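You operate a simulated robot arm through the tools that you are given. There is no shell and no other tool.

Carry out the task below with a simulated robot arm. There is one attempt and no reset: what you move stays moved.

Task
Trim the pull tester true with the 5 N check weight.
Fine: weight in the pan; free the trim lock switch for it and lock it again; weight back on the mat. Set down upright: what you pick out. Where these are worked on the way, their far stop is far enough and under half their travel is too little: trim lock switch.
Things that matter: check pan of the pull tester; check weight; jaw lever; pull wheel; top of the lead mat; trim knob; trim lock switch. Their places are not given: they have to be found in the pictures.

The check looks at the end state, three seconds after you hand in, the way a careful person would. Anything else that was tipped, shoved, dropped, spilled or broken makes it a failure.

Robot
A 7-joint arm with a two-finger parallel gripper, fixed in place. Base frame: the origin is at the foot of the arm, x ahead of it, y to its left, z up; the work surface is at about z = 0.82. Units: m, degrees, N and s.
With the tool pointing down near the work surface it reaches from about 0.38 to 0.8 m from the base axis. Its first joint turns from -143.0 to 143.0 degrees. Payload 3 kg.
Tool frame: the origin (TCP) lies between the finger pads and is the grasp point; the fingertips stand 0.03 m ahead of it; z points along the fingers, y is the line along which they close. Largest opening 0.11 m; finger width 0.02, thickness 0.01; the body of the gripper, 0.048 by 0.112 m, starts 0.055 m behind the TCP.
Orientation is told as [roll, pitch, yaw] about the base's x, y, z axes, in that order, counted from this pose: with the fingers straight down and closing along the base's y, the tool's x points along the base's -x, its y along +y and its z along -z.

Tools
- The arm moves only by the tool apply_moves. Its argument "targets" is a list that holds one entry, the list of rows, each a list of 7 numbers: the shift along the base's x, y, z in units of 150 mm (1.0 is 150 mm), then the turn, a rotation vector about the base's x, y, z in units of 45 degrees (1.0 is 45 degrees), then the gripper command, from -1 (fully open) to 1 (shut), values between in proportion. In form: [[[dx, dy, dz, wx, wy, wz, grip], ...]]. A call has 1 to 20 rows; each row is the pose to reach, as a shift and turn from the pose commanded when the call began. A call with a number of a shift or a turn outside -1 to 1 is refused whole. A row lasts 0.2 s, in which the tool goes at most 0.05 m and 8.6 degrees; a call with a longer step from one row to the next is refused whole, and so is a gripper value outside its range. A pose out of reach is approached as far as the arm can. The call stops where the force on the tool passes 40 N (or 10 N more than at its start, if that is more) or the arm is blocked; 0.2 s more then pass. Each finger travels about 0.153 m/s and halts on what it meets, pressing with about 44 N; the grip force reading is that of the motor and also rises with nothing between the fingers. The clock runs only during rows and for 0.2 s after the last one: add rows that repeat a pose to give the fingers time. The reply holds the time, the measured pose of the TCP, the force on the tool along the base axes, the opening and the grip force, in the units named above and with some noise, with the torque about the TCP (base axes, N m) and any sound that the robot's microphone picked up, and new pictures: "show" is both (left out), scene, wrist or none.
- Cameras (640 x 400 px; columns grow to the right, rows downward): "scene" is fixed at [0.4025, 0.6506, 1.3917]; the picture's right is [-0.87, -0.49, 0.00], its down [-0.33, 0.58, -0.74] and it looks along [0.36, -0.65, -0.67] (base axes); focal length 248 px, centre (320, 200). "wrist" rides on the gripper at [0.072, 0.017, -0.103] in the tool frame; the picture's right is [-0.23, 0.97, 0.00], its down [-0.76, -0.18, -0.62] and it looks along [-0.61, -0.14, 0.78] (tool axes); focal length 222 px, centre (320, 200).
- slide_trunk(by): slides the trunk up (or, below 0, down) by that many m; the arm rides with it, the base frame stays. It gives what a move gives, with no picture.
- probe_pixels(camera, pixels): for up to 12 pixels [column, row] of the newest picture of that camera ("zoom" is the newest enlarged one), the place [x, y, z] in the base frame of the surface seen there, good to about 0.002 m, but the place of the scene camera against the robot may be out by one fixed shift of up to 0.018 m in any direction. No time passes.
- enlarge(camera, box): a new picture of the part [left, top, right, bottom] of that camera's present view, enlarged. No time passes.
- job_done(): hands the job in; it is judged then, once.

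Unless the task says otherwise, let go and move clear before handing in.

The tools are called after "Request:" as a command line: name --argument value ..., lists and objects as JSON in quotes. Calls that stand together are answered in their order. apply_moves: Moves the arm, as the interface text tells. Its arguments: {"type":"object","properties":{"targets":{"type":"array","items":{"type":"array","items":{"type":"array","items":{"type":"number"}}}},"show":{"type":"string","enum":["both","scene","wrist","none"]}},"required":["targets"]} The other tools are called the same way: slide_trunk (by) slides the trunk up or down; probe_pixels (camera, pixels) gives the place of the surface under pixels of a picture; enlarge (camera, box) takes an enlarged picture of a part of a camera's view; job_done () hands the job in.

At the start:

```text
t: 0.0
ee_pos: [0.5965, 0.2478, 1.1854]
tcp_rot: [0.0, 0.0, 0.0]
contact_force: [-1.0, -0.7, 0.6]
ft_torque: [0.01, 0.0, 0.02]
width: 0.11
gripper_force: 0.1
trunk travel left (down, up): [-0.375, 0.115]
```

scene: 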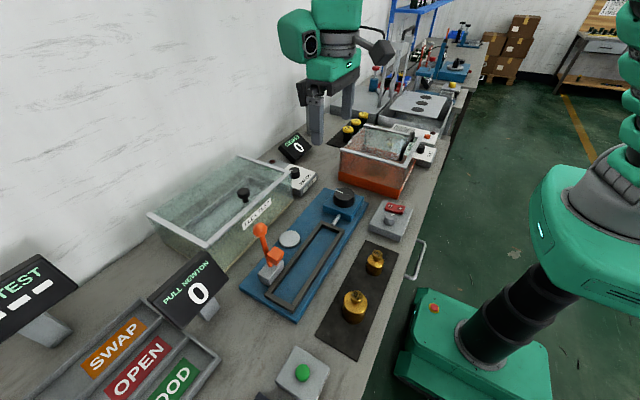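
wrist: 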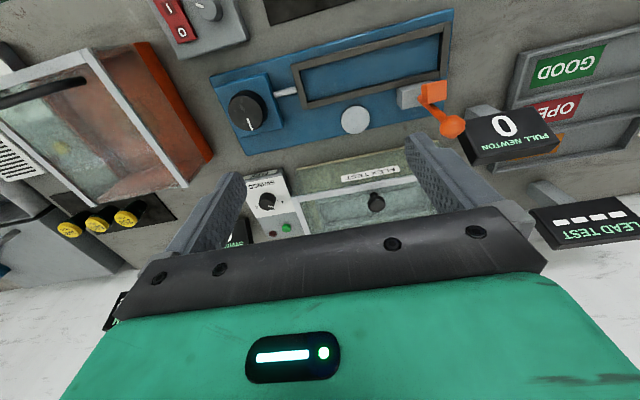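

The scene picture shows the blue pull tester around (310,250) with a round pan at (289,239), two brass weights on the dark mat at (374,262) and (354,305), and a box with a red switch at (393,215). I'll enlarge these areas to read labels.

Request:
enlarge --camera "scene" --box '[230, 170, 430, 370]'

Request:
enlarge --camera "wrist" --box '[140, 0, 480, 200]'

```text
2.00 times, centred on (330, 270) of scene
```

zoom: 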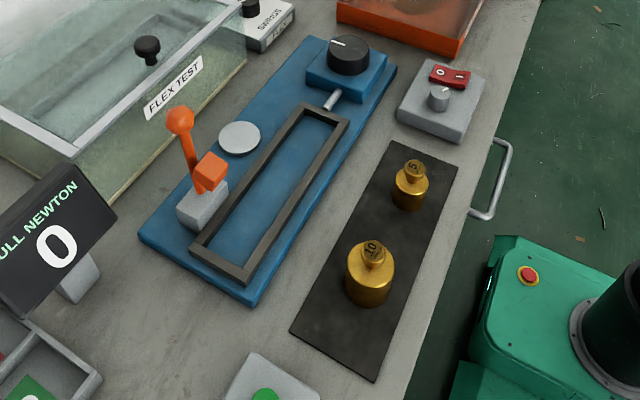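

```text
1.88 times, centred on (310, 100) of wrist
```

zoom: 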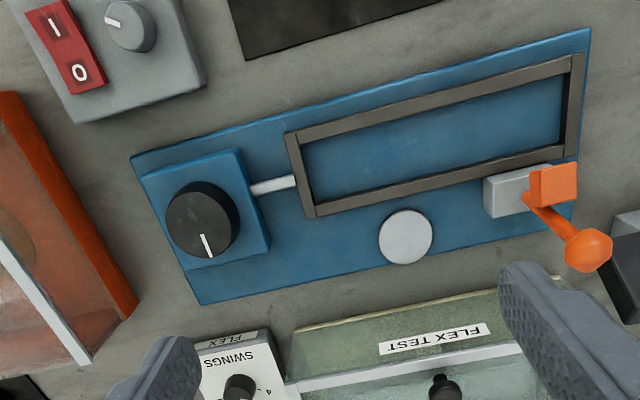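

The 5 N weight is the smaller one at scene (374,262), the 10 N at (354,305); the red rocker with "O/I" and a grey knob sit on the box at (393,215). I'll probe these in both cameras to find places and the camera offset.

Request:
probe_pixels --camera "scene" --pixels '[[289, 239], [374, 255], [374, 268], [354, 297], [389, 218], [390, 208], [403, 210], [344, 194], [262, 230], [350, 340], [380, 245], [268, 251]]'

Request:
probe_pixels --camera "wrist" --pixels '[[355, 120], [210, 10], [168, 14], [182, 32], [176, 22], [248, 110], [455, 126], [433, 95], [240, 25], [340, 110], [200, 35], [440, 105]]'

```text
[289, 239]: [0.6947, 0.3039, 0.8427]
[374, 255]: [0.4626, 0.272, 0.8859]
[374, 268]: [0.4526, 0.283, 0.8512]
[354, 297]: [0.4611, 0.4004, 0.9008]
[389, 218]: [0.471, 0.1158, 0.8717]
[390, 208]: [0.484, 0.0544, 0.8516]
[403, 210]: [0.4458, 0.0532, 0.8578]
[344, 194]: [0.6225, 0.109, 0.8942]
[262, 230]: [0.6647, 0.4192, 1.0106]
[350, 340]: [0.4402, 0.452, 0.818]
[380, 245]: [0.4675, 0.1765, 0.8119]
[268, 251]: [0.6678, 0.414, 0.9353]
```

```text
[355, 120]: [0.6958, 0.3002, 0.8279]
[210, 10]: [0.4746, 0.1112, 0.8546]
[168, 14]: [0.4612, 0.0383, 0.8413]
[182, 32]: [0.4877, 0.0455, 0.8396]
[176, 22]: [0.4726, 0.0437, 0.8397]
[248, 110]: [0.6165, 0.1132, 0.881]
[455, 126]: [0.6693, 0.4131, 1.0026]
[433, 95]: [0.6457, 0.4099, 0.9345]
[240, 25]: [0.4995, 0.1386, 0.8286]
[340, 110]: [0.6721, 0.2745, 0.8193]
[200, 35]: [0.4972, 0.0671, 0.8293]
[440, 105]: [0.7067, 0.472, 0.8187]
```

The wrist probes agree with the scene up to roughly 14 mm in height. I'll move back and a bit lower so the wrist camera sees the weights and the trim box.

Request:
apply_moves --targets '[[[-0.25, 0, -0.1, 0, 0, 0, -1], [-0.5, 0, -0.2, 0, 0, 0, -1], [-0.75, 0, -0.3, 0, 0, 0, -1], [-1, 0, -0.4, 0, 0, 0, -1], [-1, 0, -0.4, 0, 0, 0, -1]]]'

```text
t: 1.2
ee_pos: [0.4485, 0.249, 1.1263]
tcp_rot: [0.0, 0.1, 0.0]
contact_force: [-0.6, 0.4, -0.1]
ft_torque: [-0.01, -0.02, 0.0]
width: 0.11
gripper_force: 0.2
trunk travel left (down, up): [-0.375, 0.115]
```

scene: 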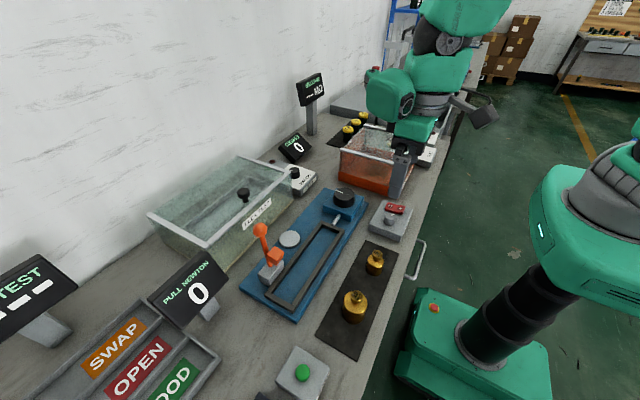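
wrist: 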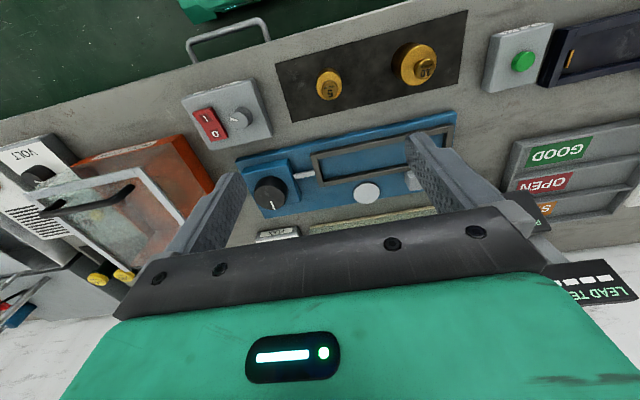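

The wrist view now shows the 5 N weight at (328,86), the 10 N at (416,65) and the trim box at (225,115). I'll enlarge and probe.

Request:
enlarge --camera "wrist" --box '[170, 40, 350, 150]'

Request:
probe_pixels --camera "wrist" --pixels '[[328, 92], [328, 80], [316, 86], [341, 86], [329, 73], [290, 90], [420, 72], [236, 120], [240, 115], [210, 117], [217, 132], [367, 193]]'

```text
3.56 times, centred on (260, 95) of wrist
```

zoom: 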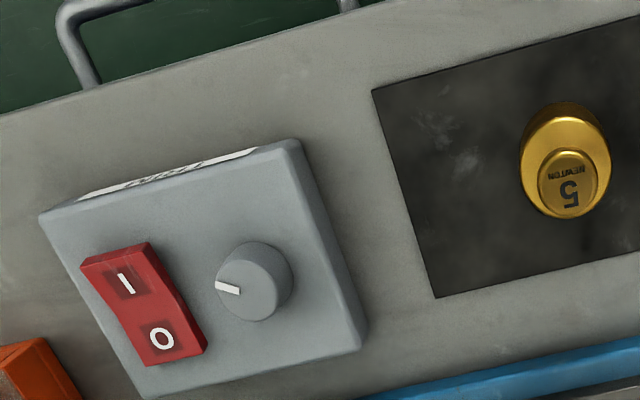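

```text
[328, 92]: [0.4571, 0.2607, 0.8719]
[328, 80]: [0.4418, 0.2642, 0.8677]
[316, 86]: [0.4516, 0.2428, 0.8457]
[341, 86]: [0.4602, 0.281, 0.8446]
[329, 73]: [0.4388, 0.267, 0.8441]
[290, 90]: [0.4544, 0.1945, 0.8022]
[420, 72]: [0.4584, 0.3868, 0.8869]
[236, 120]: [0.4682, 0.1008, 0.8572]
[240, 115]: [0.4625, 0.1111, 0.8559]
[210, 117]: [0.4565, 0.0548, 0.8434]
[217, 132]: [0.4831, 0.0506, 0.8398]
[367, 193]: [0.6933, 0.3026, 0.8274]
```

I'll probe the zoomed view in detail: weight rim, knob edges, rocker ends and box top.

Request:
probe_pixels --camera "zoom" --pixels '[[566, 185], [540, 185], [595, 185], [566, 155], [566, 213], [523, 150], [608, 145], [565, 105], [470, 230], [560, 270], [620, 240], [420, 330]]'

Request:
probe_pixels --camera "zoom" --pixels '[[125, 283], [160, 338], [105, 260], [180, 355], [145, 312], [245, 285], [225, 285], [220, 345], [200, 200], [330, 330], [235, 260], [280, 270]]'

Request:
enlarge --camera "scene" --box '[350, 190, 430, 240]'

```text
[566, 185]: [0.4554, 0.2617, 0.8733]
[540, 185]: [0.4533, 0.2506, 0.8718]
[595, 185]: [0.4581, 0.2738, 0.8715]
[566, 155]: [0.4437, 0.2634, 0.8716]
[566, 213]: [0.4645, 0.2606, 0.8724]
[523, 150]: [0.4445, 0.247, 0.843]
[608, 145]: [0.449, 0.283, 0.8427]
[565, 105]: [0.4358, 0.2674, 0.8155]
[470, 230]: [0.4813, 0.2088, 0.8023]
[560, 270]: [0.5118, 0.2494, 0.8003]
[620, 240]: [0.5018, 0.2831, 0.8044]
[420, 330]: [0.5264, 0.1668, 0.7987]
```

```text
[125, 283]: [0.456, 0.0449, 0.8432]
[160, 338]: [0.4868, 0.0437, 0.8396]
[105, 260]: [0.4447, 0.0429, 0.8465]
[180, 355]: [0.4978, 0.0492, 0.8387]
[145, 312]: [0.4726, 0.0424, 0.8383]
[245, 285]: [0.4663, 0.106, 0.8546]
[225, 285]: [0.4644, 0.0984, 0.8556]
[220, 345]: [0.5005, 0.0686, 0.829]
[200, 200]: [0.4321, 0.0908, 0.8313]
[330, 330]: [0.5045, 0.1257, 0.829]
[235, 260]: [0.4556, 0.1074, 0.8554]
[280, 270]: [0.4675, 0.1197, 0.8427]
```

```text
8.00 times, centred on (390, 215) of scene
```

zoom: 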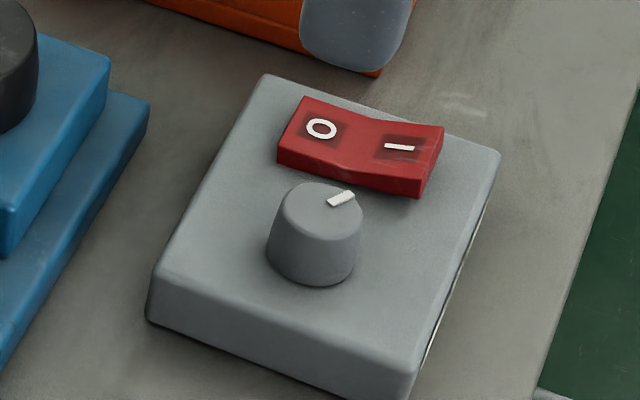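

The O end of the rocker (x≈0.487) looks pressed and the I end (x≈0.456) raised by about 7 mm. I'll look closer at the label on the box's near face.

Request:
enlarge --camera "wrist" --box '[176, 70, 276, 132]'

Request:
enlarge --camera "scene" --box '[340, 220, 420, 280]'

Request:
enlarge --camera "scene" --box '[270, 220, 330, 260]'

```text
6.40 times, centred on (226, 101) of wrist
```

zoom: 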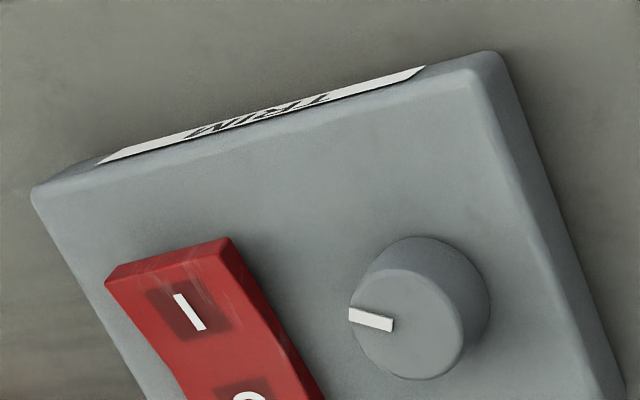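

```text
6.67 times, centred on (380, 250) of scene
```

zoom: 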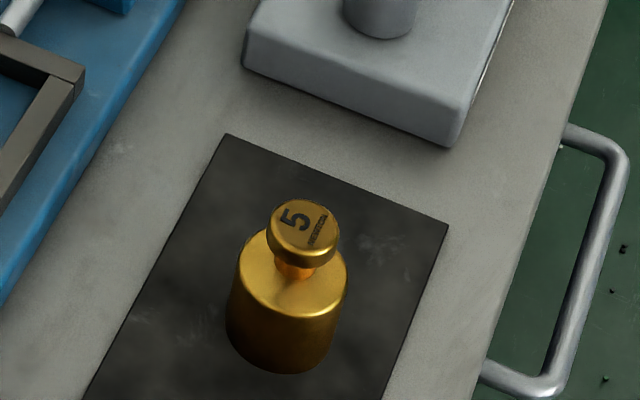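

```text
10.00 times, centred on (300, 240) of scene
```

zoom: 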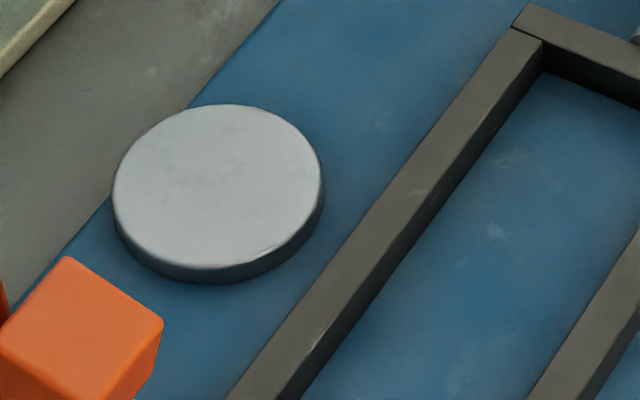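

The label reads "TRIM", the knob pointer points towards the rocker (-y), and the pan is a flat disc. I'll enlarge the pan in the wrist view to get its edges and check the lever nearby.

Request:
enlarge --camera "wrist" --box '[300, 130, 460, 230]'

Request:
enlarge --camera "scene" --box '[230, 210, 310, 290]'

```text
4.00 times, centred on (380, 180) of wrist
```

zoom: 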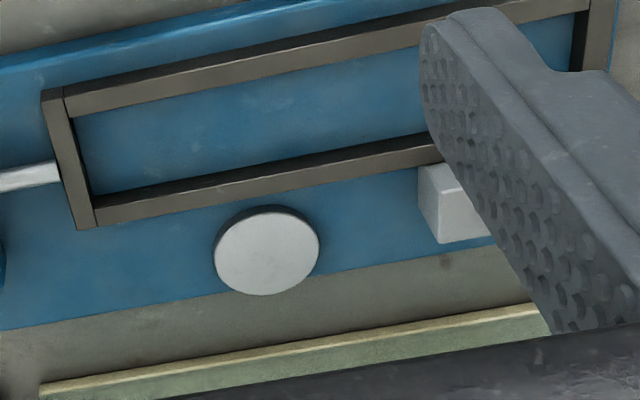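

```text
5.00 times, centred on (270, 250) of scene
```

zoom: 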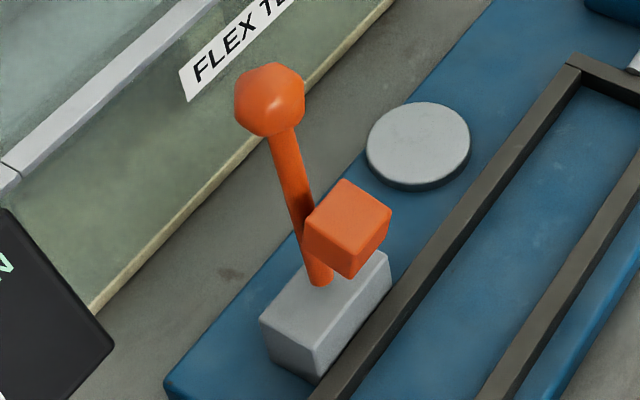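

Request:
probe_pixels --camera "zoom" --pixels '[[370, 145], [468, 145], [420, 105], [420, 178], [418, 140], [270, 95], [315, 240], [345, 210], [385, 260], [300, 330], [200, 80], [350, 60]]'

Request:
enlarge --camera "wrist" --box '[340, 170, 400, 210]'

```text
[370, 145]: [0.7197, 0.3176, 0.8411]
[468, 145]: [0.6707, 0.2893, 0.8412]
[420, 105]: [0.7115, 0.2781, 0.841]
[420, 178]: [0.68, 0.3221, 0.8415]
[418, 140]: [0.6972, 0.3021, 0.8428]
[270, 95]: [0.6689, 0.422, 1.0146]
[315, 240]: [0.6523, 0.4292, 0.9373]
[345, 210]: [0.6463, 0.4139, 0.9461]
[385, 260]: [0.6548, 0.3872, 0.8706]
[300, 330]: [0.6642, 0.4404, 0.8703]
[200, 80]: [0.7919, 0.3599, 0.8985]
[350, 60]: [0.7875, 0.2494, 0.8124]
```

```text
10.00 times, centred on (370, 190) of wrist
```

zoom: 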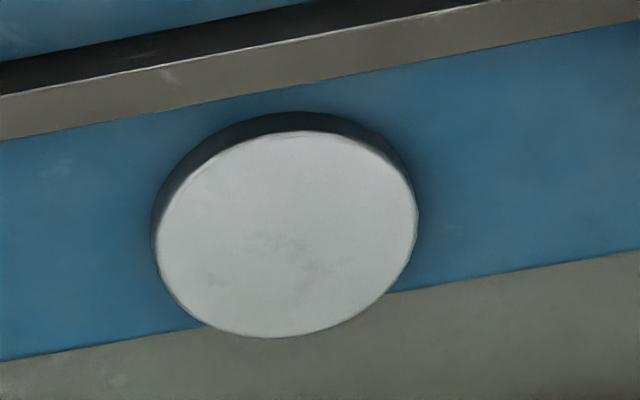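

Request:
probe_pixels --camera "zoom" --pixels '[[160, 240], [415, 225], [300, 136], [268, 334], [285, 235], [500, 100], [100, 100]]'

```text
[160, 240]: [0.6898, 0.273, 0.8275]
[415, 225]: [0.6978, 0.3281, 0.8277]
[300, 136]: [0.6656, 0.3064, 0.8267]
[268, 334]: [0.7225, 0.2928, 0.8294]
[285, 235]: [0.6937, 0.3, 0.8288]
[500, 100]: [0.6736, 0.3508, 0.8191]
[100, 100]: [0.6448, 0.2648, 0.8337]
```

The pan centre is at (0.694, 0.300, 0.828) with a radius of about 28 mm, and the 5 N weight axis is near (0.4545, 0.263) on the mat at z≈0.802. I'll move down above the weight.

Request:
apply_moves --targets '[[[0.02, 0.05, -0.25, 0, 0, 0, -0.4], [0.04, 0.1, -0.5, 0, 0, 0, -0.4], [0.05, 0.1, -0.75, 0, 0, 0, -0.4], [0.05, 0.1, -1, 0, 0, 0, -0.4], [0.05, 0.1, -1, 0, 0, 0, -0.4]]]'

```text
t: 2.4
ee_pos: [0.4547, 0.2618, 0.9751]
tcp_rot: [0.0, 0.1, 0.0]
contact_force: [0.1, -0.5, 0.7]
ft_torque: [0.01, 0.01, 0.01]
width: 0.0772
gripper_force: 0.1
trunk travel left (down, up): [-0.375, 0.115]
```

scene: 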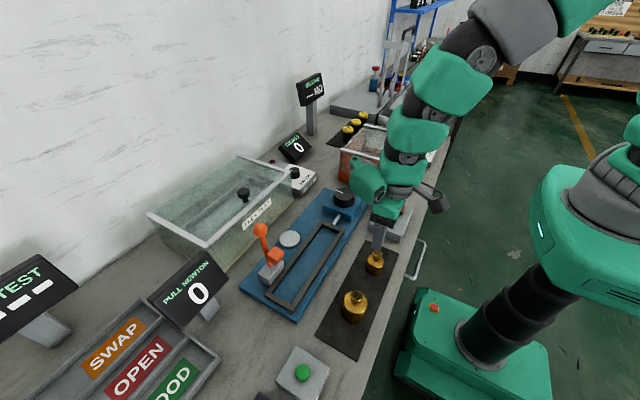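
wrist: 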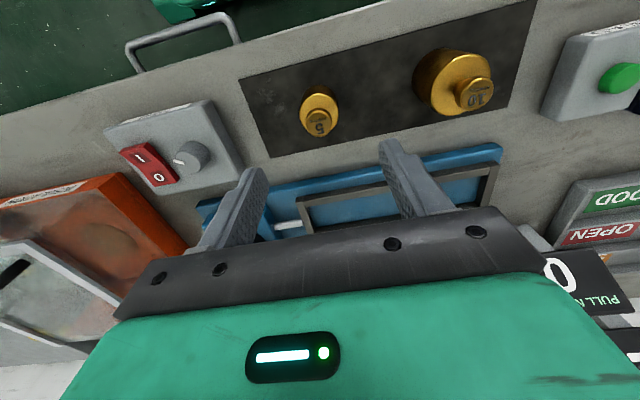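

I'm above the 5 N weight at wrist (318,116). I'll re-probe its cap and body for a finer centre.

Request:
enlarge --camera "wrist" --box '[270, 80, 366, 140]'

```text
6.67 times, centred on (318, 110) of wrist
```

zoom: 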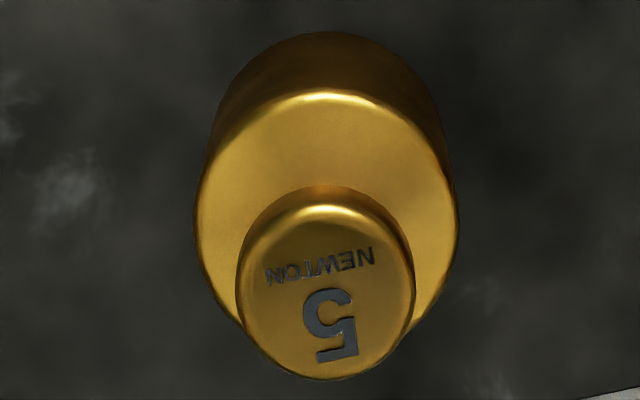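

Request:
probe_pixels --camera "zoom" --pixels '[[240, 290], [412, 290], [326, 210], [326, 376], [326, 292], [200, 220], [455, 215], [325, 96], [320, 38], [330, 180], [150, 200], [560, 330]]'

```text
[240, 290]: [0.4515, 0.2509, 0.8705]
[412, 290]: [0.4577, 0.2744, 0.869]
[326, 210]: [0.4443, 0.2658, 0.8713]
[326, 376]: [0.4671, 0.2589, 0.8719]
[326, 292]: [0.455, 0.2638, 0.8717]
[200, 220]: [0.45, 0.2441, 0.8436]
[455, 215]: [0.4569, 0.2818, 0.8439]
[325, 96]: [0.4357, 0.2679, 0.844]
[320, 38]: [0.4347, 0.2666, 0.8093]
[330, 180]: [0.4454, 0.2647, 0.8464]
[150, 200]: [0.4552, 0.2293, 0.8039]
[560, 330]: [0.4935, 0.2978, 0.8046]
```

The weight axis is at (0.455, 0.263), body from z≈0.804 to 0.845. I'll descend to TCP z≈0.838 with the fingers straddling it.

Request:
apply_moves --targets '[[[0, 0.01, -0.3, 0, 0, 0, -0.4], [0, 0.01, -0.6, 0, 0, 0, -0.4], [0, 0.01, -0.8, 0, 0, 0, -0.4], [0, 0.01, -0.91, 0, 0, 0, -0.4], [0, 0.01, -0.91, 0, 0, 0, -0.4]]]' --show "wrist"

```text
t: 3.6
ee_pos: [0.4535, 0.2647, 0.8397]
tcp_rot: [0.0, 0.0, 0.0]
contact_force: [-0.4, 0.1, 0.2]
ft_torque: [0.02, 0.04, 0.02]
width: 0.0767
gripper_force: 0.0
trunk travel left (down, up): [-0.375, 0.115]
```

wrist: 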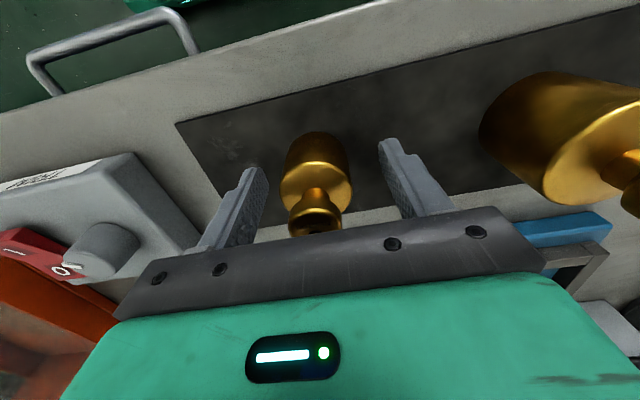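

The weight sits centrally between the fingers. I'll close on it.

Request:
apply_moves --targets '[[[0, 0, 0, 0, 0, 0, 0.1], [0, 0, 0, 0, 0, 0, 0.5], [0, 0, 0, 0, 0, 0, 0.5], [0, 0, 0, 0, 0, 0, 0.5]]]' --show "wrist"

```text
t: 4.6
ee_pos: [0.4551, 0.2646, 0.8395]
tcp_rot: [0.0, 0.0, 0.0]
contact_force: [-1.7, -1.3, 0.5]
ft_torque: [-0.05, 0.11, 0.07]
width: 0.0412
gripper_force: 43.9
trunk travel left (down, up): [-0.375, 0.115]
```

wrist: 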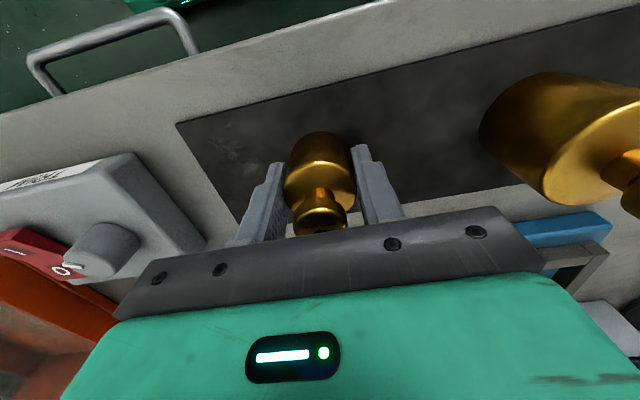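

Gripped at 41 mm width with 44 N. Now lift straight up.

Request:
apply_moves --targets '[[[0, 0, 0.1, 0, 0, 0, 0.5], [0, 0, 0.35, 0, 0, 0, 0.5], [0, 0, 0.65, 0, 0, 0, 0.5], [0, 0, 0.9, 0, 0, 0, 0.5], [0, 0, 0.9, 0, 0, 0, 0.5]]]'

```text
t: 5.8
ee_pos: [0.4537, 0.2641, 0.9723]
tcp_rot: [-0.1, 0.1, 0.1]
contact_force: [-0.1, 0.2, -3.3]
ft_torque: [-0.03, -0.05, 0.0]
width: 0.0414
gripper_force: 44.1
trunk travel left (down, up): [-0.375, 0.115]
```

scene: 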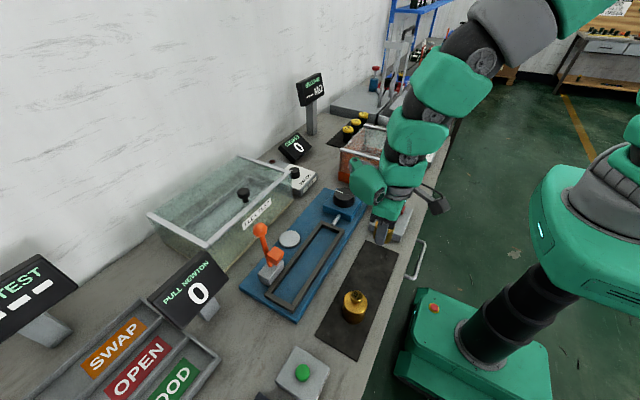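
wrist: 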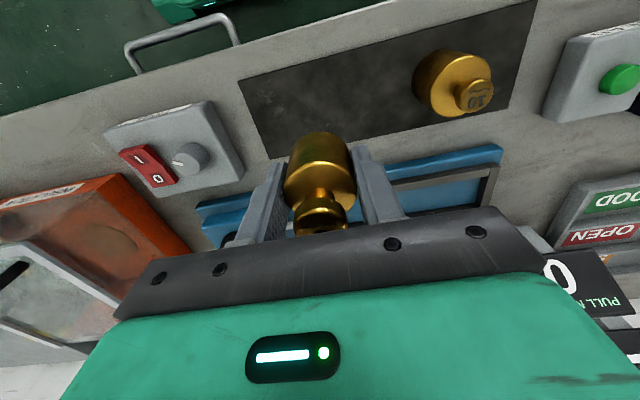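

The weight is held and hangs straight. Before going to the pan, I'll probe the green wrist housing at scene (355,185) to check clearance against the lever ball at (0.667, 0.42, 1.0).

Request:
probe_pixels --camera "scene" --pixels '[[353, 180], [360, 190], [368, 170], [375, 185], [380, 205], [365, 203], [385, 190], [405, 175], [380, 235], [372, 210], [435, 200], [395, 210]]'

Request:
enlarge --camera "scene" --box '[330, 130, 460, 260]'

```text
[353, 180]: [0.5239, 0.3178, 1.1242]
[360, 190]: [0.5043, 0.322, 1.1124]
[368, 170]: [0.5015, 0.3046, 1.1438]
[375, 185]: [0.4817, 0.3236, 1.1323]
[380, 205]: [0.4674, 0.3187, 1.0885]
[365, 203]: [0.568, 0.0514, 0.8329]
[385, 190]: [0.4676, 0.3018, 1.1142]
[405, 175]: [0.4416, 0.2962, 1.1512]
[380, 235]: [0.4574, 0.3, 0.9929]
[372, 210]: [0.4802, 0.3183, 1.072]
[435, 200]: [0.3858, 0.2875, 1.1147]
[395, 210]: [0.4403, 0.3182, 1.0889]
```

```text
3.08 times, centred on (395, 195) of scene
```

zoom: 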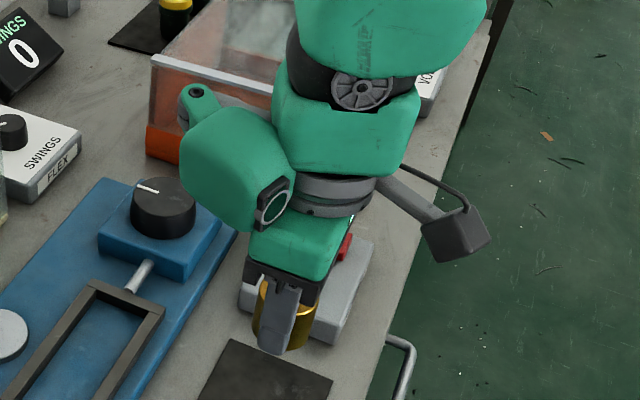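

The housing reaches only about 60 mm to +y of the tool axis and 70 mm to +x. I'll check the flex tank's rim heights behind the pan.

Request:
probe_pixels --camera "scene" --pixels '[[295, 186], [250, 215], [225, 235], [244, 192], [215, 248], [258, 232], [297, 175], [345, 190], [200, 295], [275, 230]]'

```text
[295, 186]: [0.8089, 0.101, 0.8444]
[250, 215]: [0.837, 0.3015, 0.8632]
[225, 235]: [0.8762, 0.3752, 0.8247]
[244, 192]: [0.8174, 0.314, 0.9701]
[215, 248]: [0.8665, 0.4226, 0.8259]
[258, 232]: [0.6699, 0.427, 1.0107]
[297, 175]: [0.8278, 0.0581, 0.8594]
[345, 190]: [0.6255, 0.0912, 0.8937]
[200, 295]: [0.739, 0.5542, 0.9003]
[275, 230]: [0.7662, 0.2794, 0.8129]
```

Request:
probe_pixels --camera "zoom" --pixels '[[200, 95], [185, 115], [190, 150], [185, 180], [200, 205], [225, 222], [250, 230], [230, 105], [210, 130], [250, 95]]'

```text
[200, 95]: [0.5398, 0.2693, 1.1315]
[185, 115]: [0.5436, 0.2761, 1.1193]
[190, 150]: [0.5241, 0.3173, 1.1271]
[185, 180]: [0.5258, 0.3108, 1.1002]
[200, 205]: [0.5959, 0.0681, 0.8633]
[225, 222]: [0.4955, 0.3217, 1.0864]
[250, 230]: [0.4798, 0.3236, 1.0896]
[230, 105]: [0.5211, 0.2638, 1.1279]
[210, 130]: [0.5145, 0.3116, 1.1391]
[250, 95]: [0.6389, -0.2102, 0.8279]
```

Clearances are fine (lid knob at x≈0.815, z≈0.957; wrist parts stay above and short of it). I'll carry the weight over towards the pan at the present height.

Request:
apply_moves --targets '[[[0.2, 0.03, 0, 0, 0, 0, 0.5], [0.45, 0.07, 0, 0, 0, 0, 0.5], [0.7, 0.11, 0, 0, 0, 0, 0.5], [0.9, 0.14, 0, 0, 0, 0, 0.5], [1.0, 0.16, 0, 0, 0, 0, 0.5], [1.0, 0.16, 0, 0, 0, 0, 0.5]]]'

```text
t: 7.2
ee_pos: [0.6044, 0.2889, 0.9733]
tcp_rot: [0.1, 0.1, 0.0]
contact_force: [0.0, 0.3, -6.0]
ft_torque: [-0.02, -0.03, -0.02]
width: 0.0411
gripper_force: 44.4
trunk travel left (down, up): [-0.375, 0.115]
```

scene: 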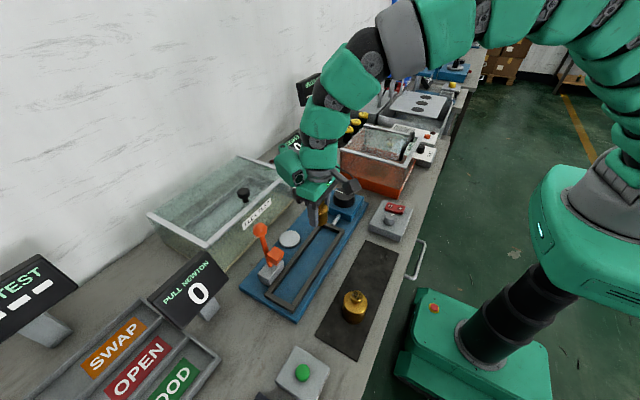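
wrist: 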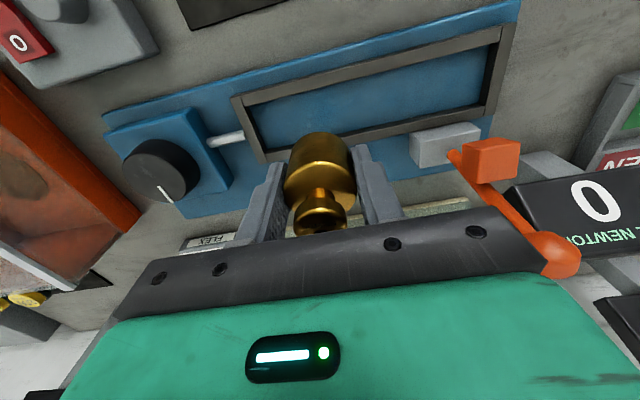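

All good, force shows the ~5 N load. I'll go on to directly over the pan centre (0.694, 0.300).

Request:
apply_moves --targets '[[[0.2, 0.03, 0, 0, 0, 0, 0.5], [0.4, 0.06, 0, 0, 0, 0, 0.5], [0.55, 0.075, 0, 0, 0, 0, 0.5], [0.595, 0.075, -0.1, 0, 0, 0, 0.5], [0.595, 0.075, -0.3, 0, 0, 0, 0.5], [0.595, 0.075, -0.3, 0, 0, 0, 0.5]]]'

```text
t: 8.6
ee_pos: [0.6949, 0.2984, 0.9283]
tcp_rot: [-0.1, 0.1, 0.0]
contact_force: [0.0, -0.4, -4.7]
ft_torque: [-0.02, 0.04, -0.02]
width: 0.0414
gripper_force: 44.0
trunk travel left (down, up): [-0.375, 0.115]
```

scene: 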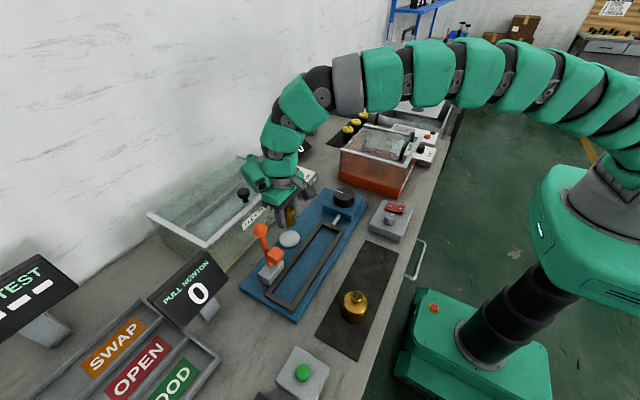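
wrist: 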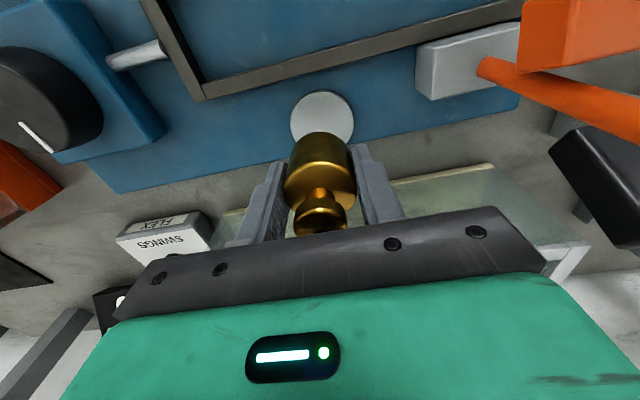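

The weight hovers above the pan, visible at wrist (322,115). I'll check how close the wrist housing is to the tank lid knob before lowering.

Request:
enlarge --camera "scene" --box '[220, 140, 320, 260]'

Request:
probe_pixels --camera "scene" --pixels '[[246, 165], [248, 178], [253, 185], [258, 190], [243, 193], [245, 188], [265, 180], [252, 158]]'

Request:
enlarge --camera "wrist" --box '[260, 70, 390, 150]'

```text
3.33 times, centred on (270, 200) of scene
```

zoom: 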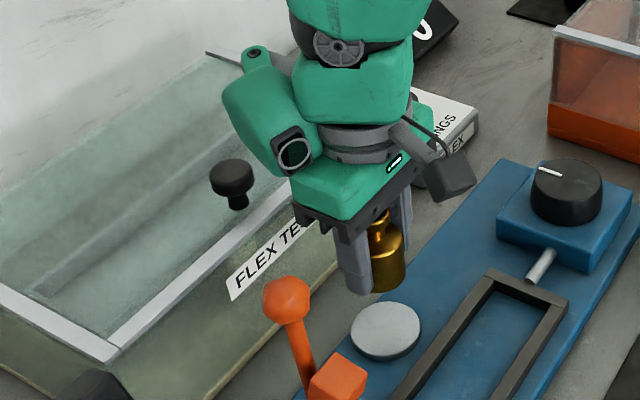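

```text
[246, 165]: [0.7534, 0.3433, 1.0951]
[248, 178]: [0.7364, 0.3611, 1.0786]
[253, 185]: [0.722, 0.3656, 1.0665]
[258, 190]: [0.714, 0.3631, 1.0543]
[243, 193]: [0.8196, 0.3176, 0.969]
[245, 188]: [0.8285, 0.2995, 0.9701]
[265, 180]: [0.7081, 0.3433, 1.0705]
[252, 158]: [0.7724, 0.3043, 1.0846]
```

```text
4.92 times, centred on (325, 110) of wrist
```

zoom: 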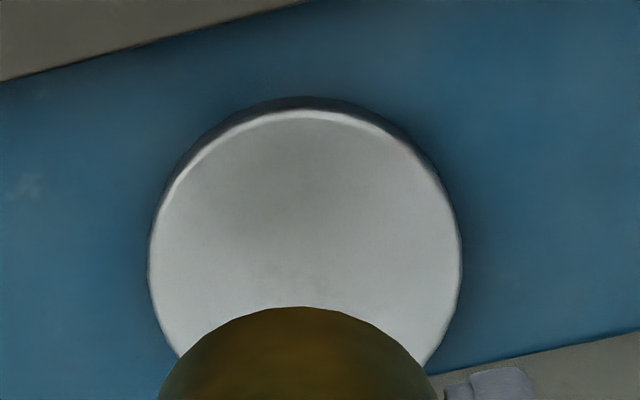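

Request:
probe_pixels --camera "zoom" --pixels '[[153, 270], [458, 265], [305, 114], [300, 250], [310, 320], [200, 160], [410, 160]]'

```text
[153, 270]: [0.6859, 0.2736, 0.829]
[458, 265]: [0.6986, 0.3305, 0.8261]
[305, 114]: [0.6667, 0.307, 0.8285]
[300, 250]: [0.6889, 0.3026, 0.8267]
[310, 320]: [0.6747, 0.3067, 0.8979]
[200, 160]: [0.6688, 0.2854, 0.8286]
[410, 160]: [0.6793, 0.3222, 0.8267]
```

Pan centre confirmed at about (0.694, 0.301, 0.828). I'll lower the weight to about 2 mm above the pan surface.

Request:
apply_moves --targets '[[[0, 0.01, -0.15, 0, 0, 0, 0.5], [0, 0.01, -0.28, 0, 0, 0, 0.5], [0, 0.01, -0.36, 0, 0, 0, 0.5], [0, 0.01, -0.4, 0, 0, 0, 0.5], [0, 0.01, -0.41, 0, 0, 0, 0.5], [0, 0.01, -0.41, 0, 0, 0, 0.5]]]'

```text
t: 10.0
ee_pos: [0.6949, 0.301, 0.8679]
tcp_rot: [0.0, 0.1, 0.0]
contact_force: [0.1, -0.8, -4.7]
ft_torque: [-0.02, 0.01, -0.01]
width: 0.0412
gripper_force: 44.1
trunk travel left (down, up): [-0.375, 0.115]
```

scene: 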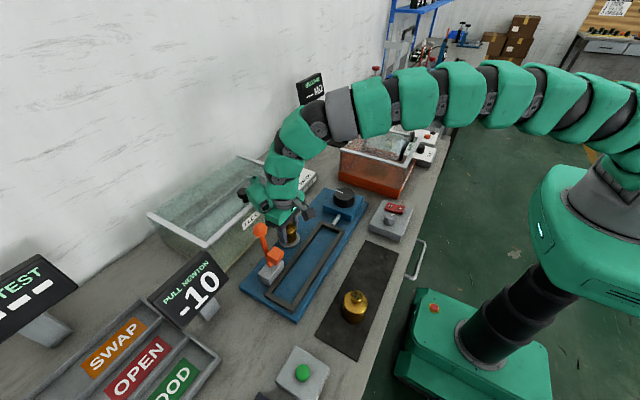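
wrist: 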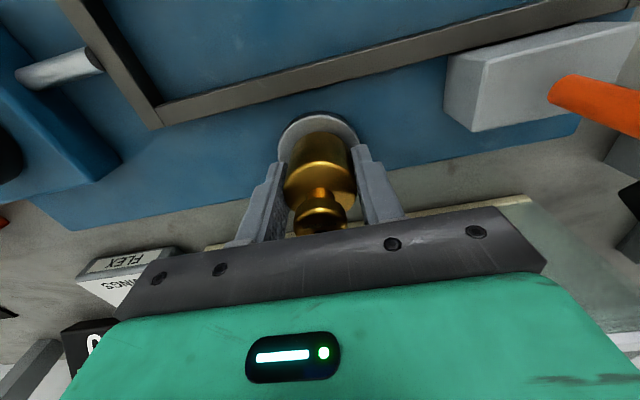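

The PULL display at (195,295) now shows "-10" or similar; I'll enlarge it and look at the weight/pan gap.

Request:
enlarge --camera "scene" --box '[140, 240, 250, 330]'

Request:
enlarge --camera "scene" --box '[240, 180, 330, 270]'

Request:
enlarge --camera "wrist" --box '[260, 90, 390, 180]'

```text
4.44 times, centred on (195, 285) of scene
```

zoom: 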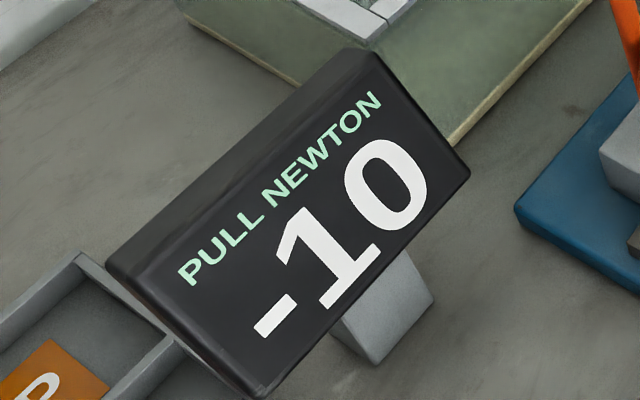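

```text
4.44 times, centred on (285, 225) of scene
```

zoom: 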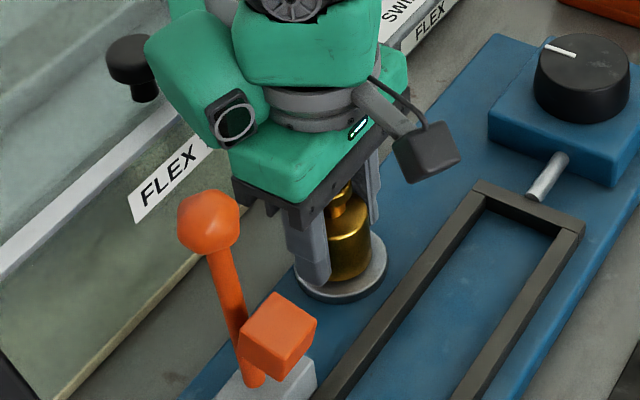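

```text
4.44 times, centred on (325, 135) of wrist
```

zoom: 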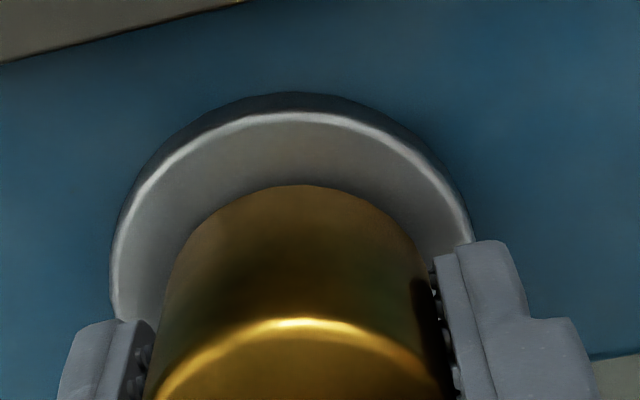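

The display reads -10 with the weight over the pan. I'll ease down a few more mm until it touches.

Request:
apply_moves --targets '[[[0, 0, -0.007, 0, 0, 0, 0.5], [0, 0, -0.014, 0, 0, 0, 0.5], [0, 0, -0.02, 0, 0, 0, 0.5], [0, 0, -0.02, 0, 0, 0, 0.5]]]' --show "wrist"

```text
t: 11.0
ee_pos: [0.6944, 0.3005, 0.8651]
tcp_rot: [0.0, 0.1, 0.0]
contact_force: [0.2, -0.4, -4.5]
ft_torque: [-0.01, 0.0, -0.02]
width: 0.0412
gripper_force: 44.4
trunk travel left (down, up): [-0.375, 0.115]
```

wrist: 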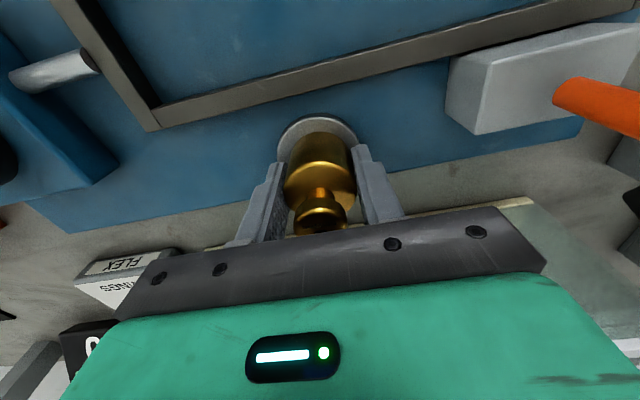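

No contact yet (force still -4.5 N). I'll continue another 1.5 mm.

Request:
apply_moves --targets '[[[0, 0, -0.005, 0, 0, 0, 0.5], [0, 0, -0.01, 0, 0, 0, 0.5], [0, 0, -0.01, 0, 0, 0, 0.5]]]' --show "none"

```text
t: 11.8
ee_pos: [0.6948, 0.3013, 0.8651]
tcp_rot: [0.0, -0.1, 0.0]
contact_force: [-0.2, -0.6, 5.4]
ft_torque: [-0.03, 0.01, -0.01]
width: 0.0413
gripper_force: 43.8
trunk travel left (down, up): [-0.375, 0.115]
```

Contact is felt (+5.4 N), so the weight stands on the pan. I'll open the fingers in place.

Request:
apply_moves --targets '[[[0, 0, 0, 0, 0, 0, 0.1], [0, 0, 0, 0, 0, 0, -0.2], [0, 0, 0, 0, 0, 0, -0.4], [0, 0, 0, 0, 0, 0, -0.4]]]'

```text
t: 12.8
ee_pos: [0.6947, 0.3011, 0.8625]
tcp_rot: [0.1, 0.0, 0.1]
contact_force: [-0.2, 0.3, -0.3]
ft_torque: [-0.02, 0.01, -0.04]
width: 0.077
gripper_force: 0.1
trunk travel left (down, up): [-0.375, 0.115]
```

scene: 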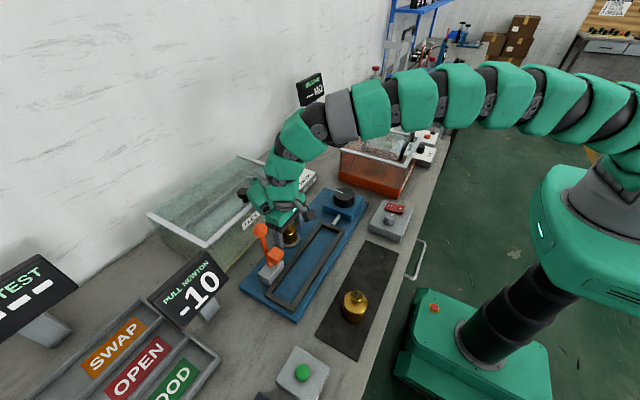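
wrist: 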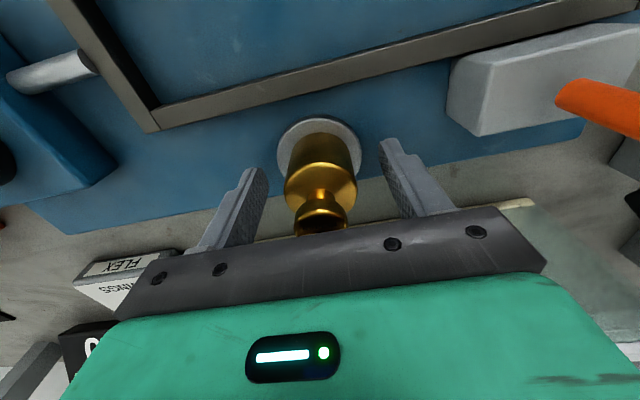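

Released; the weight stands on the pan and the display still reads -10. I'll rise straight up.

Request:
apply_moves --targets '[[[0, 0, 0.2, 0, 0, 0, -0.4], [0, 0, 0.5, 0, 0, 0, -0.4], [0, 0, 0.8, 0, 0, 0, -0.4], [0, 0, 1.0, 0, 0, 0, -0.4], [0, 0, 1.0, 0, 0, 0, -0.4]]]'

```text
t: 14.0
ee_pos: [0.6951, 0.3009, 1.0144]
tcp_rot: [0.1, 0.1, 0.0]
contact_force: [-0.8, 0.1, -0.3]
ft_torque: [-0.02, -0.01, -0.04]
width: 0.077
gripper_force: 0.0
trunk travel left (down, up): [-0.375, 0.115]
```

scene: 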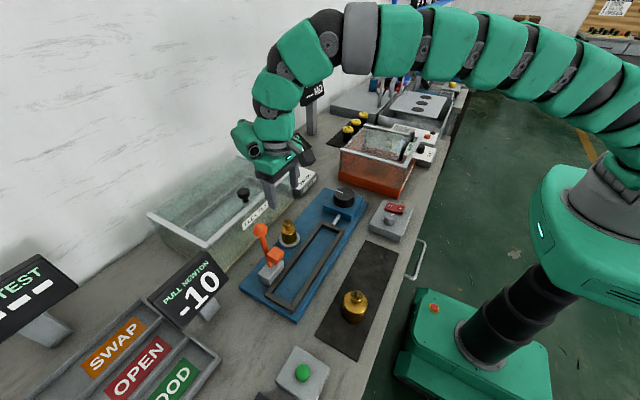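
wrist: 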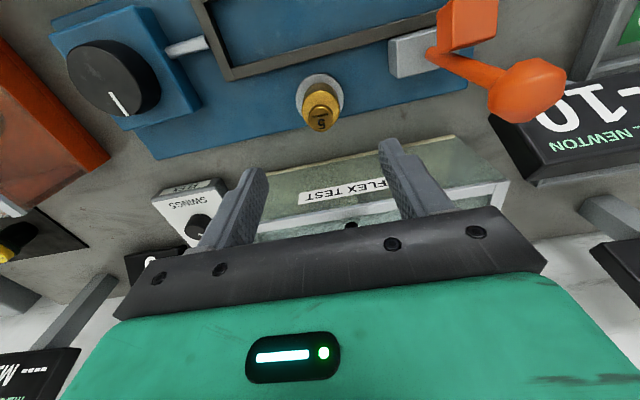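

The weight stands on the pan. Next the rocker; I'll probe the orange tank next to the trim box for clearance and the rocker once more.

Request:
probe_pixels --camera "scene" --pixels '[[342, 152], [387, 165], [386, 188], [412, 160], [424, 152], [397, 150], [395, 209], [403, 211], [389, 207], [383, 203], [426, 140], [410, 185]]'

Request:
enlarge --camera "scene" --box '[330, 110, 450, 230]'

```text
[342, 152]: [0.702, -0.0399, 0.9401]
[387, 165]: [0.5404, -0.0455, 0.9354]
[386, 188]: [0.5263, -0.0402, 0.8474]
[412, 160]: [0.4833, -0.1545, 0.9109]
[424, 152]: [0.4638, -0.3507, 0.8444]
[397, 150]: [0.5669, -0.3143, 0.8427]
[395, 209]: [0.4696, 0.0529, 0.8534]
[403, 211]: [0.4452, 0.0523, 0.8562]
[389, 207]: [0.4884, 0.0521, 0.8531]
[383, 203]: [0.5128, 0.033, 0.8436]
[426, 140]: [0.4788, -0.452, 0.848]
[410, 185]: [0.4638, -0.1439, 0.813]
```

```text
3.33 times, centred on (390, 170) of scene
```

zoom: 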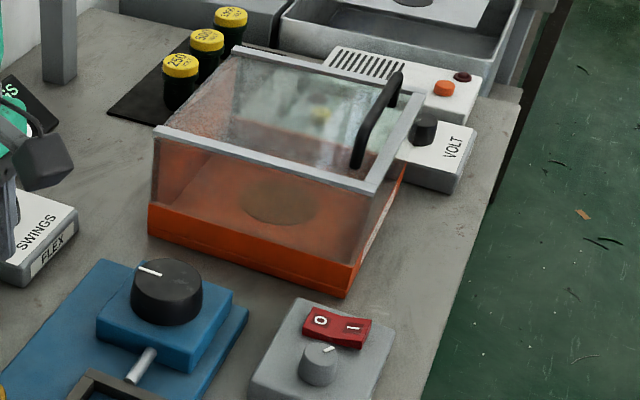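

Clearances are good (tank wall at y≈-0.045, top z≈0.92). I'll move towards the trim box at safe height, closing the fingers.

Request:
apply_moves --targets '[[[-0.2, -0.2, 0, 0, 0, 0, 0], [-0.4, -0.4, 0, 0, 0, 0, 0.5], [-0.6, -0.6, 0, 0, 0, 0, 1], [-0.8, -0.8, 0, 0, 0, 0, 1], [-1, -1, 0, 0, 0, 0, 1], [-1, -1, 0, 0, 0, 0, 1]]]' --show "none"

Request:
apply_moves --targets '[[[-0.2, -0.2, 0, 0, 0, 0, 1], [-0.4, -0.4, 0, 0, 0, 0, 1], [-0.6, -0.6, 0, 0, 0, 0, 1], [-0.633, -0.713, -0.1, 0, 0, 0, 1], [-0.633, -0.713, -0.4, 0, 0, 0, 1], [-0.633, -0.713, -0.5, 0, 0, 0, 1], [-0.633, -0.713, -0.5, 0, 0, 0, 1]]]'

```text
t: 15.4
ee_pos: [0.5443, 0.1509, 1.0143]
tcp_rot: [0.1, 0.0, 0.0]
contact_force: [-0.5, -0.1, 0.8]
ft_torque: [0.02, 0.0, 0.0]
width: 0.0001
gripper_force: 38.1
trunk travel left (down, up): [-0.375, 0.115]
```

```text
t: 17.0
ee_pos: [0.4495, 0.0434, 0.939]
tcp_rot: [-0.1, -0.1, 0.0]
contact_force: [0.3, 0.3, -0.5]
ft_torque: [-0.03, 0.02, 0.03]
width: 0.0
gripper_force: 37.8
trunk travel left (down, up): [-0.375, 0.115]
```

scene: 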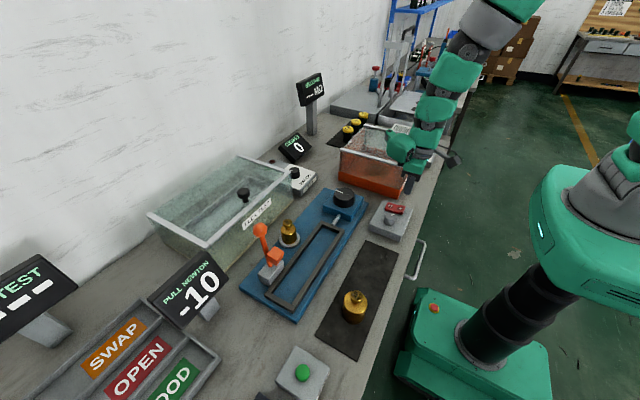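
wrist: 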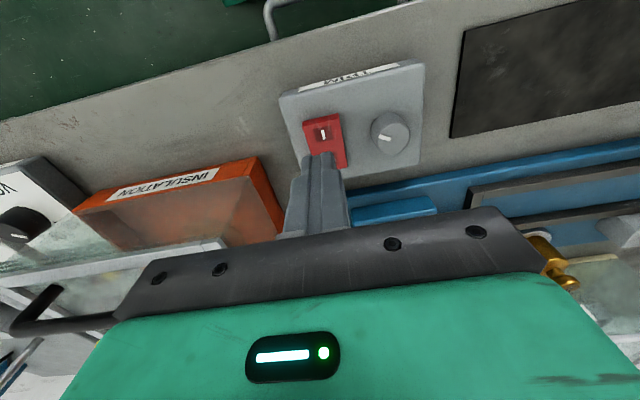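

The closed fingers are above the rocker; wrist shows its "I" end at (323,133). I'll zoom and probe to aim well.

Request:
enlarge --camera "wrist" --box '[270, 60, 440, 170]'

```text
3.64 times, centred on (355, 115) of wrist
```

zoom: 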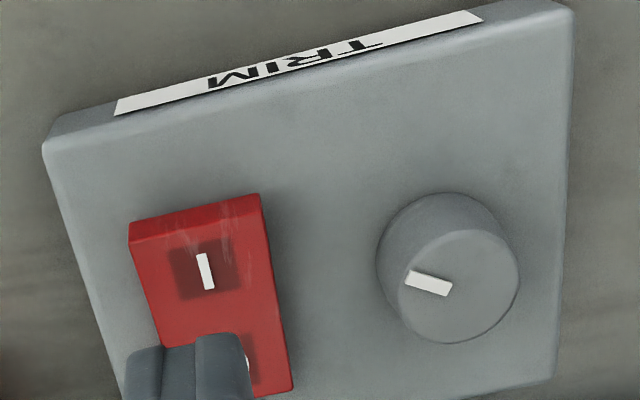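

Request:
probe_pixels --camera "zoom" --pixels '[[205, 270], [135, 230], [258, 205], [195, 215], [280, 340], [285, 385], [265, 300], [205, 318], [465, 290], [415, 240], [515, 285], [450, 340]]'

Request:
probe_pixels --camera "zoom" --pixels '[[412, 276], [445, 290], [428, 283], [466, 232], [405, 300], [440, 196], [380, 260], [520, 260], [335, 350], [345, 200], [560, 100], [550, 370]]'

```text
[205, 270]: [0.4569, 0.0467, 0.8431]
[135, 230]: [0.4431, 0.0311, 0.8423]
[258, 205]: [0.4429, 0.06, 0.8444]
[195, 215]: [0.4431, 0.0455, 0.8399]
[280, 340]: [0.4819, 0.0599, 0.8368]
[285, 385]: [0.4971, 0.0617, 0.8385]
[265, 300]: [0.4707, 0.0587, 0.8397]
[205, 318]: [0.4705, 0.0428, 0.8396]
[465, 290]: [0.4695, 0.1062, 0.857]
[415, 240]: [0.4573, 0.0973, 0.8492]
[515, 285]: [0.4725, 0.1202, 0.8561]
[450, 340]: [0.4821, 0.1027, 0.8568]
```

```text
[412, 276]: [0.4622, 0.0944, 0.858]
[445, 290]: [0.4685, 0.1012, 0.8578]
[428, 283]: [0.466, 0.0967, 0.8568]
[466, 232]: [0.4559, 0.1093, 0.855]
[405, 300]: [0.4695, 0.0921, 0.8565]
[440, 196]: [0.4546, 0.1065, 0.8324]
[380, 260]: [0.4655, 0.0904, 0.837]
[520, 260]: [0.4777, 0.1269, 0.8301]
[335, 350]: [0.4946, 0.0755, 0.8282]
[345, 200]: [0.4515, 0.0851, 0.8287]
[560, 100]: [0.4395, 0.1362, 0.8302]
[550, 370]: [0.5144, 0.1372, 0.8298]
```

Rocker centre is (0.4705, 0.046), the I end at x≈0.45 stands at z≈0.844. I'll lower the closed fingertips to just above the I end.

Request:
apply_moves --targets '[[[0.013, 0.015, -0.1, 0, 0, 0, 1], [0.013, 0.015, -0.25, 0, 0, 0, 1], [0.013, 0.015, -0.36, 0, 0, 0, 1], [0.013, 0.015, -0.38, 0, 0, 0, 1], [0.013, 0.015, -0.38, 0, 0, 0, 1]]]'

```text
t: 18.2
ee_pos: [0.4499, 0.0459, 0.8824]
tcp_rot: [0.1, 0.0, -0.1]
contact_force: [-0.6, -0.1, 0.5]
ft_torque: [-0.04, -0.05, 0.02]
width: 0.0002
gripper_force: 37.3
trunk travel left (down, up): [-0.375, 0.115]
```

scene: 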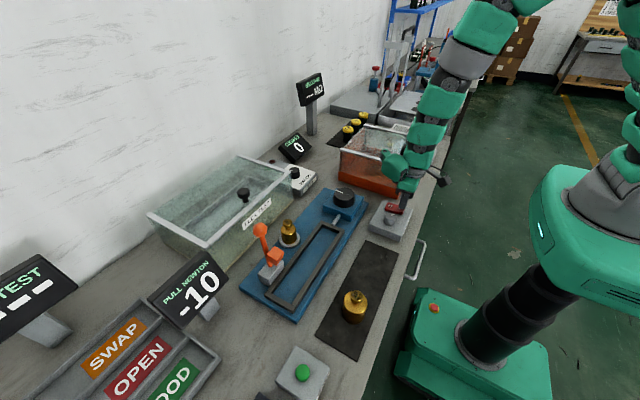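
wrist: 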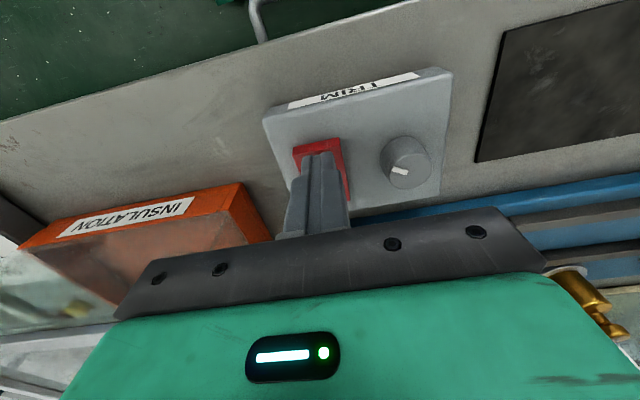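

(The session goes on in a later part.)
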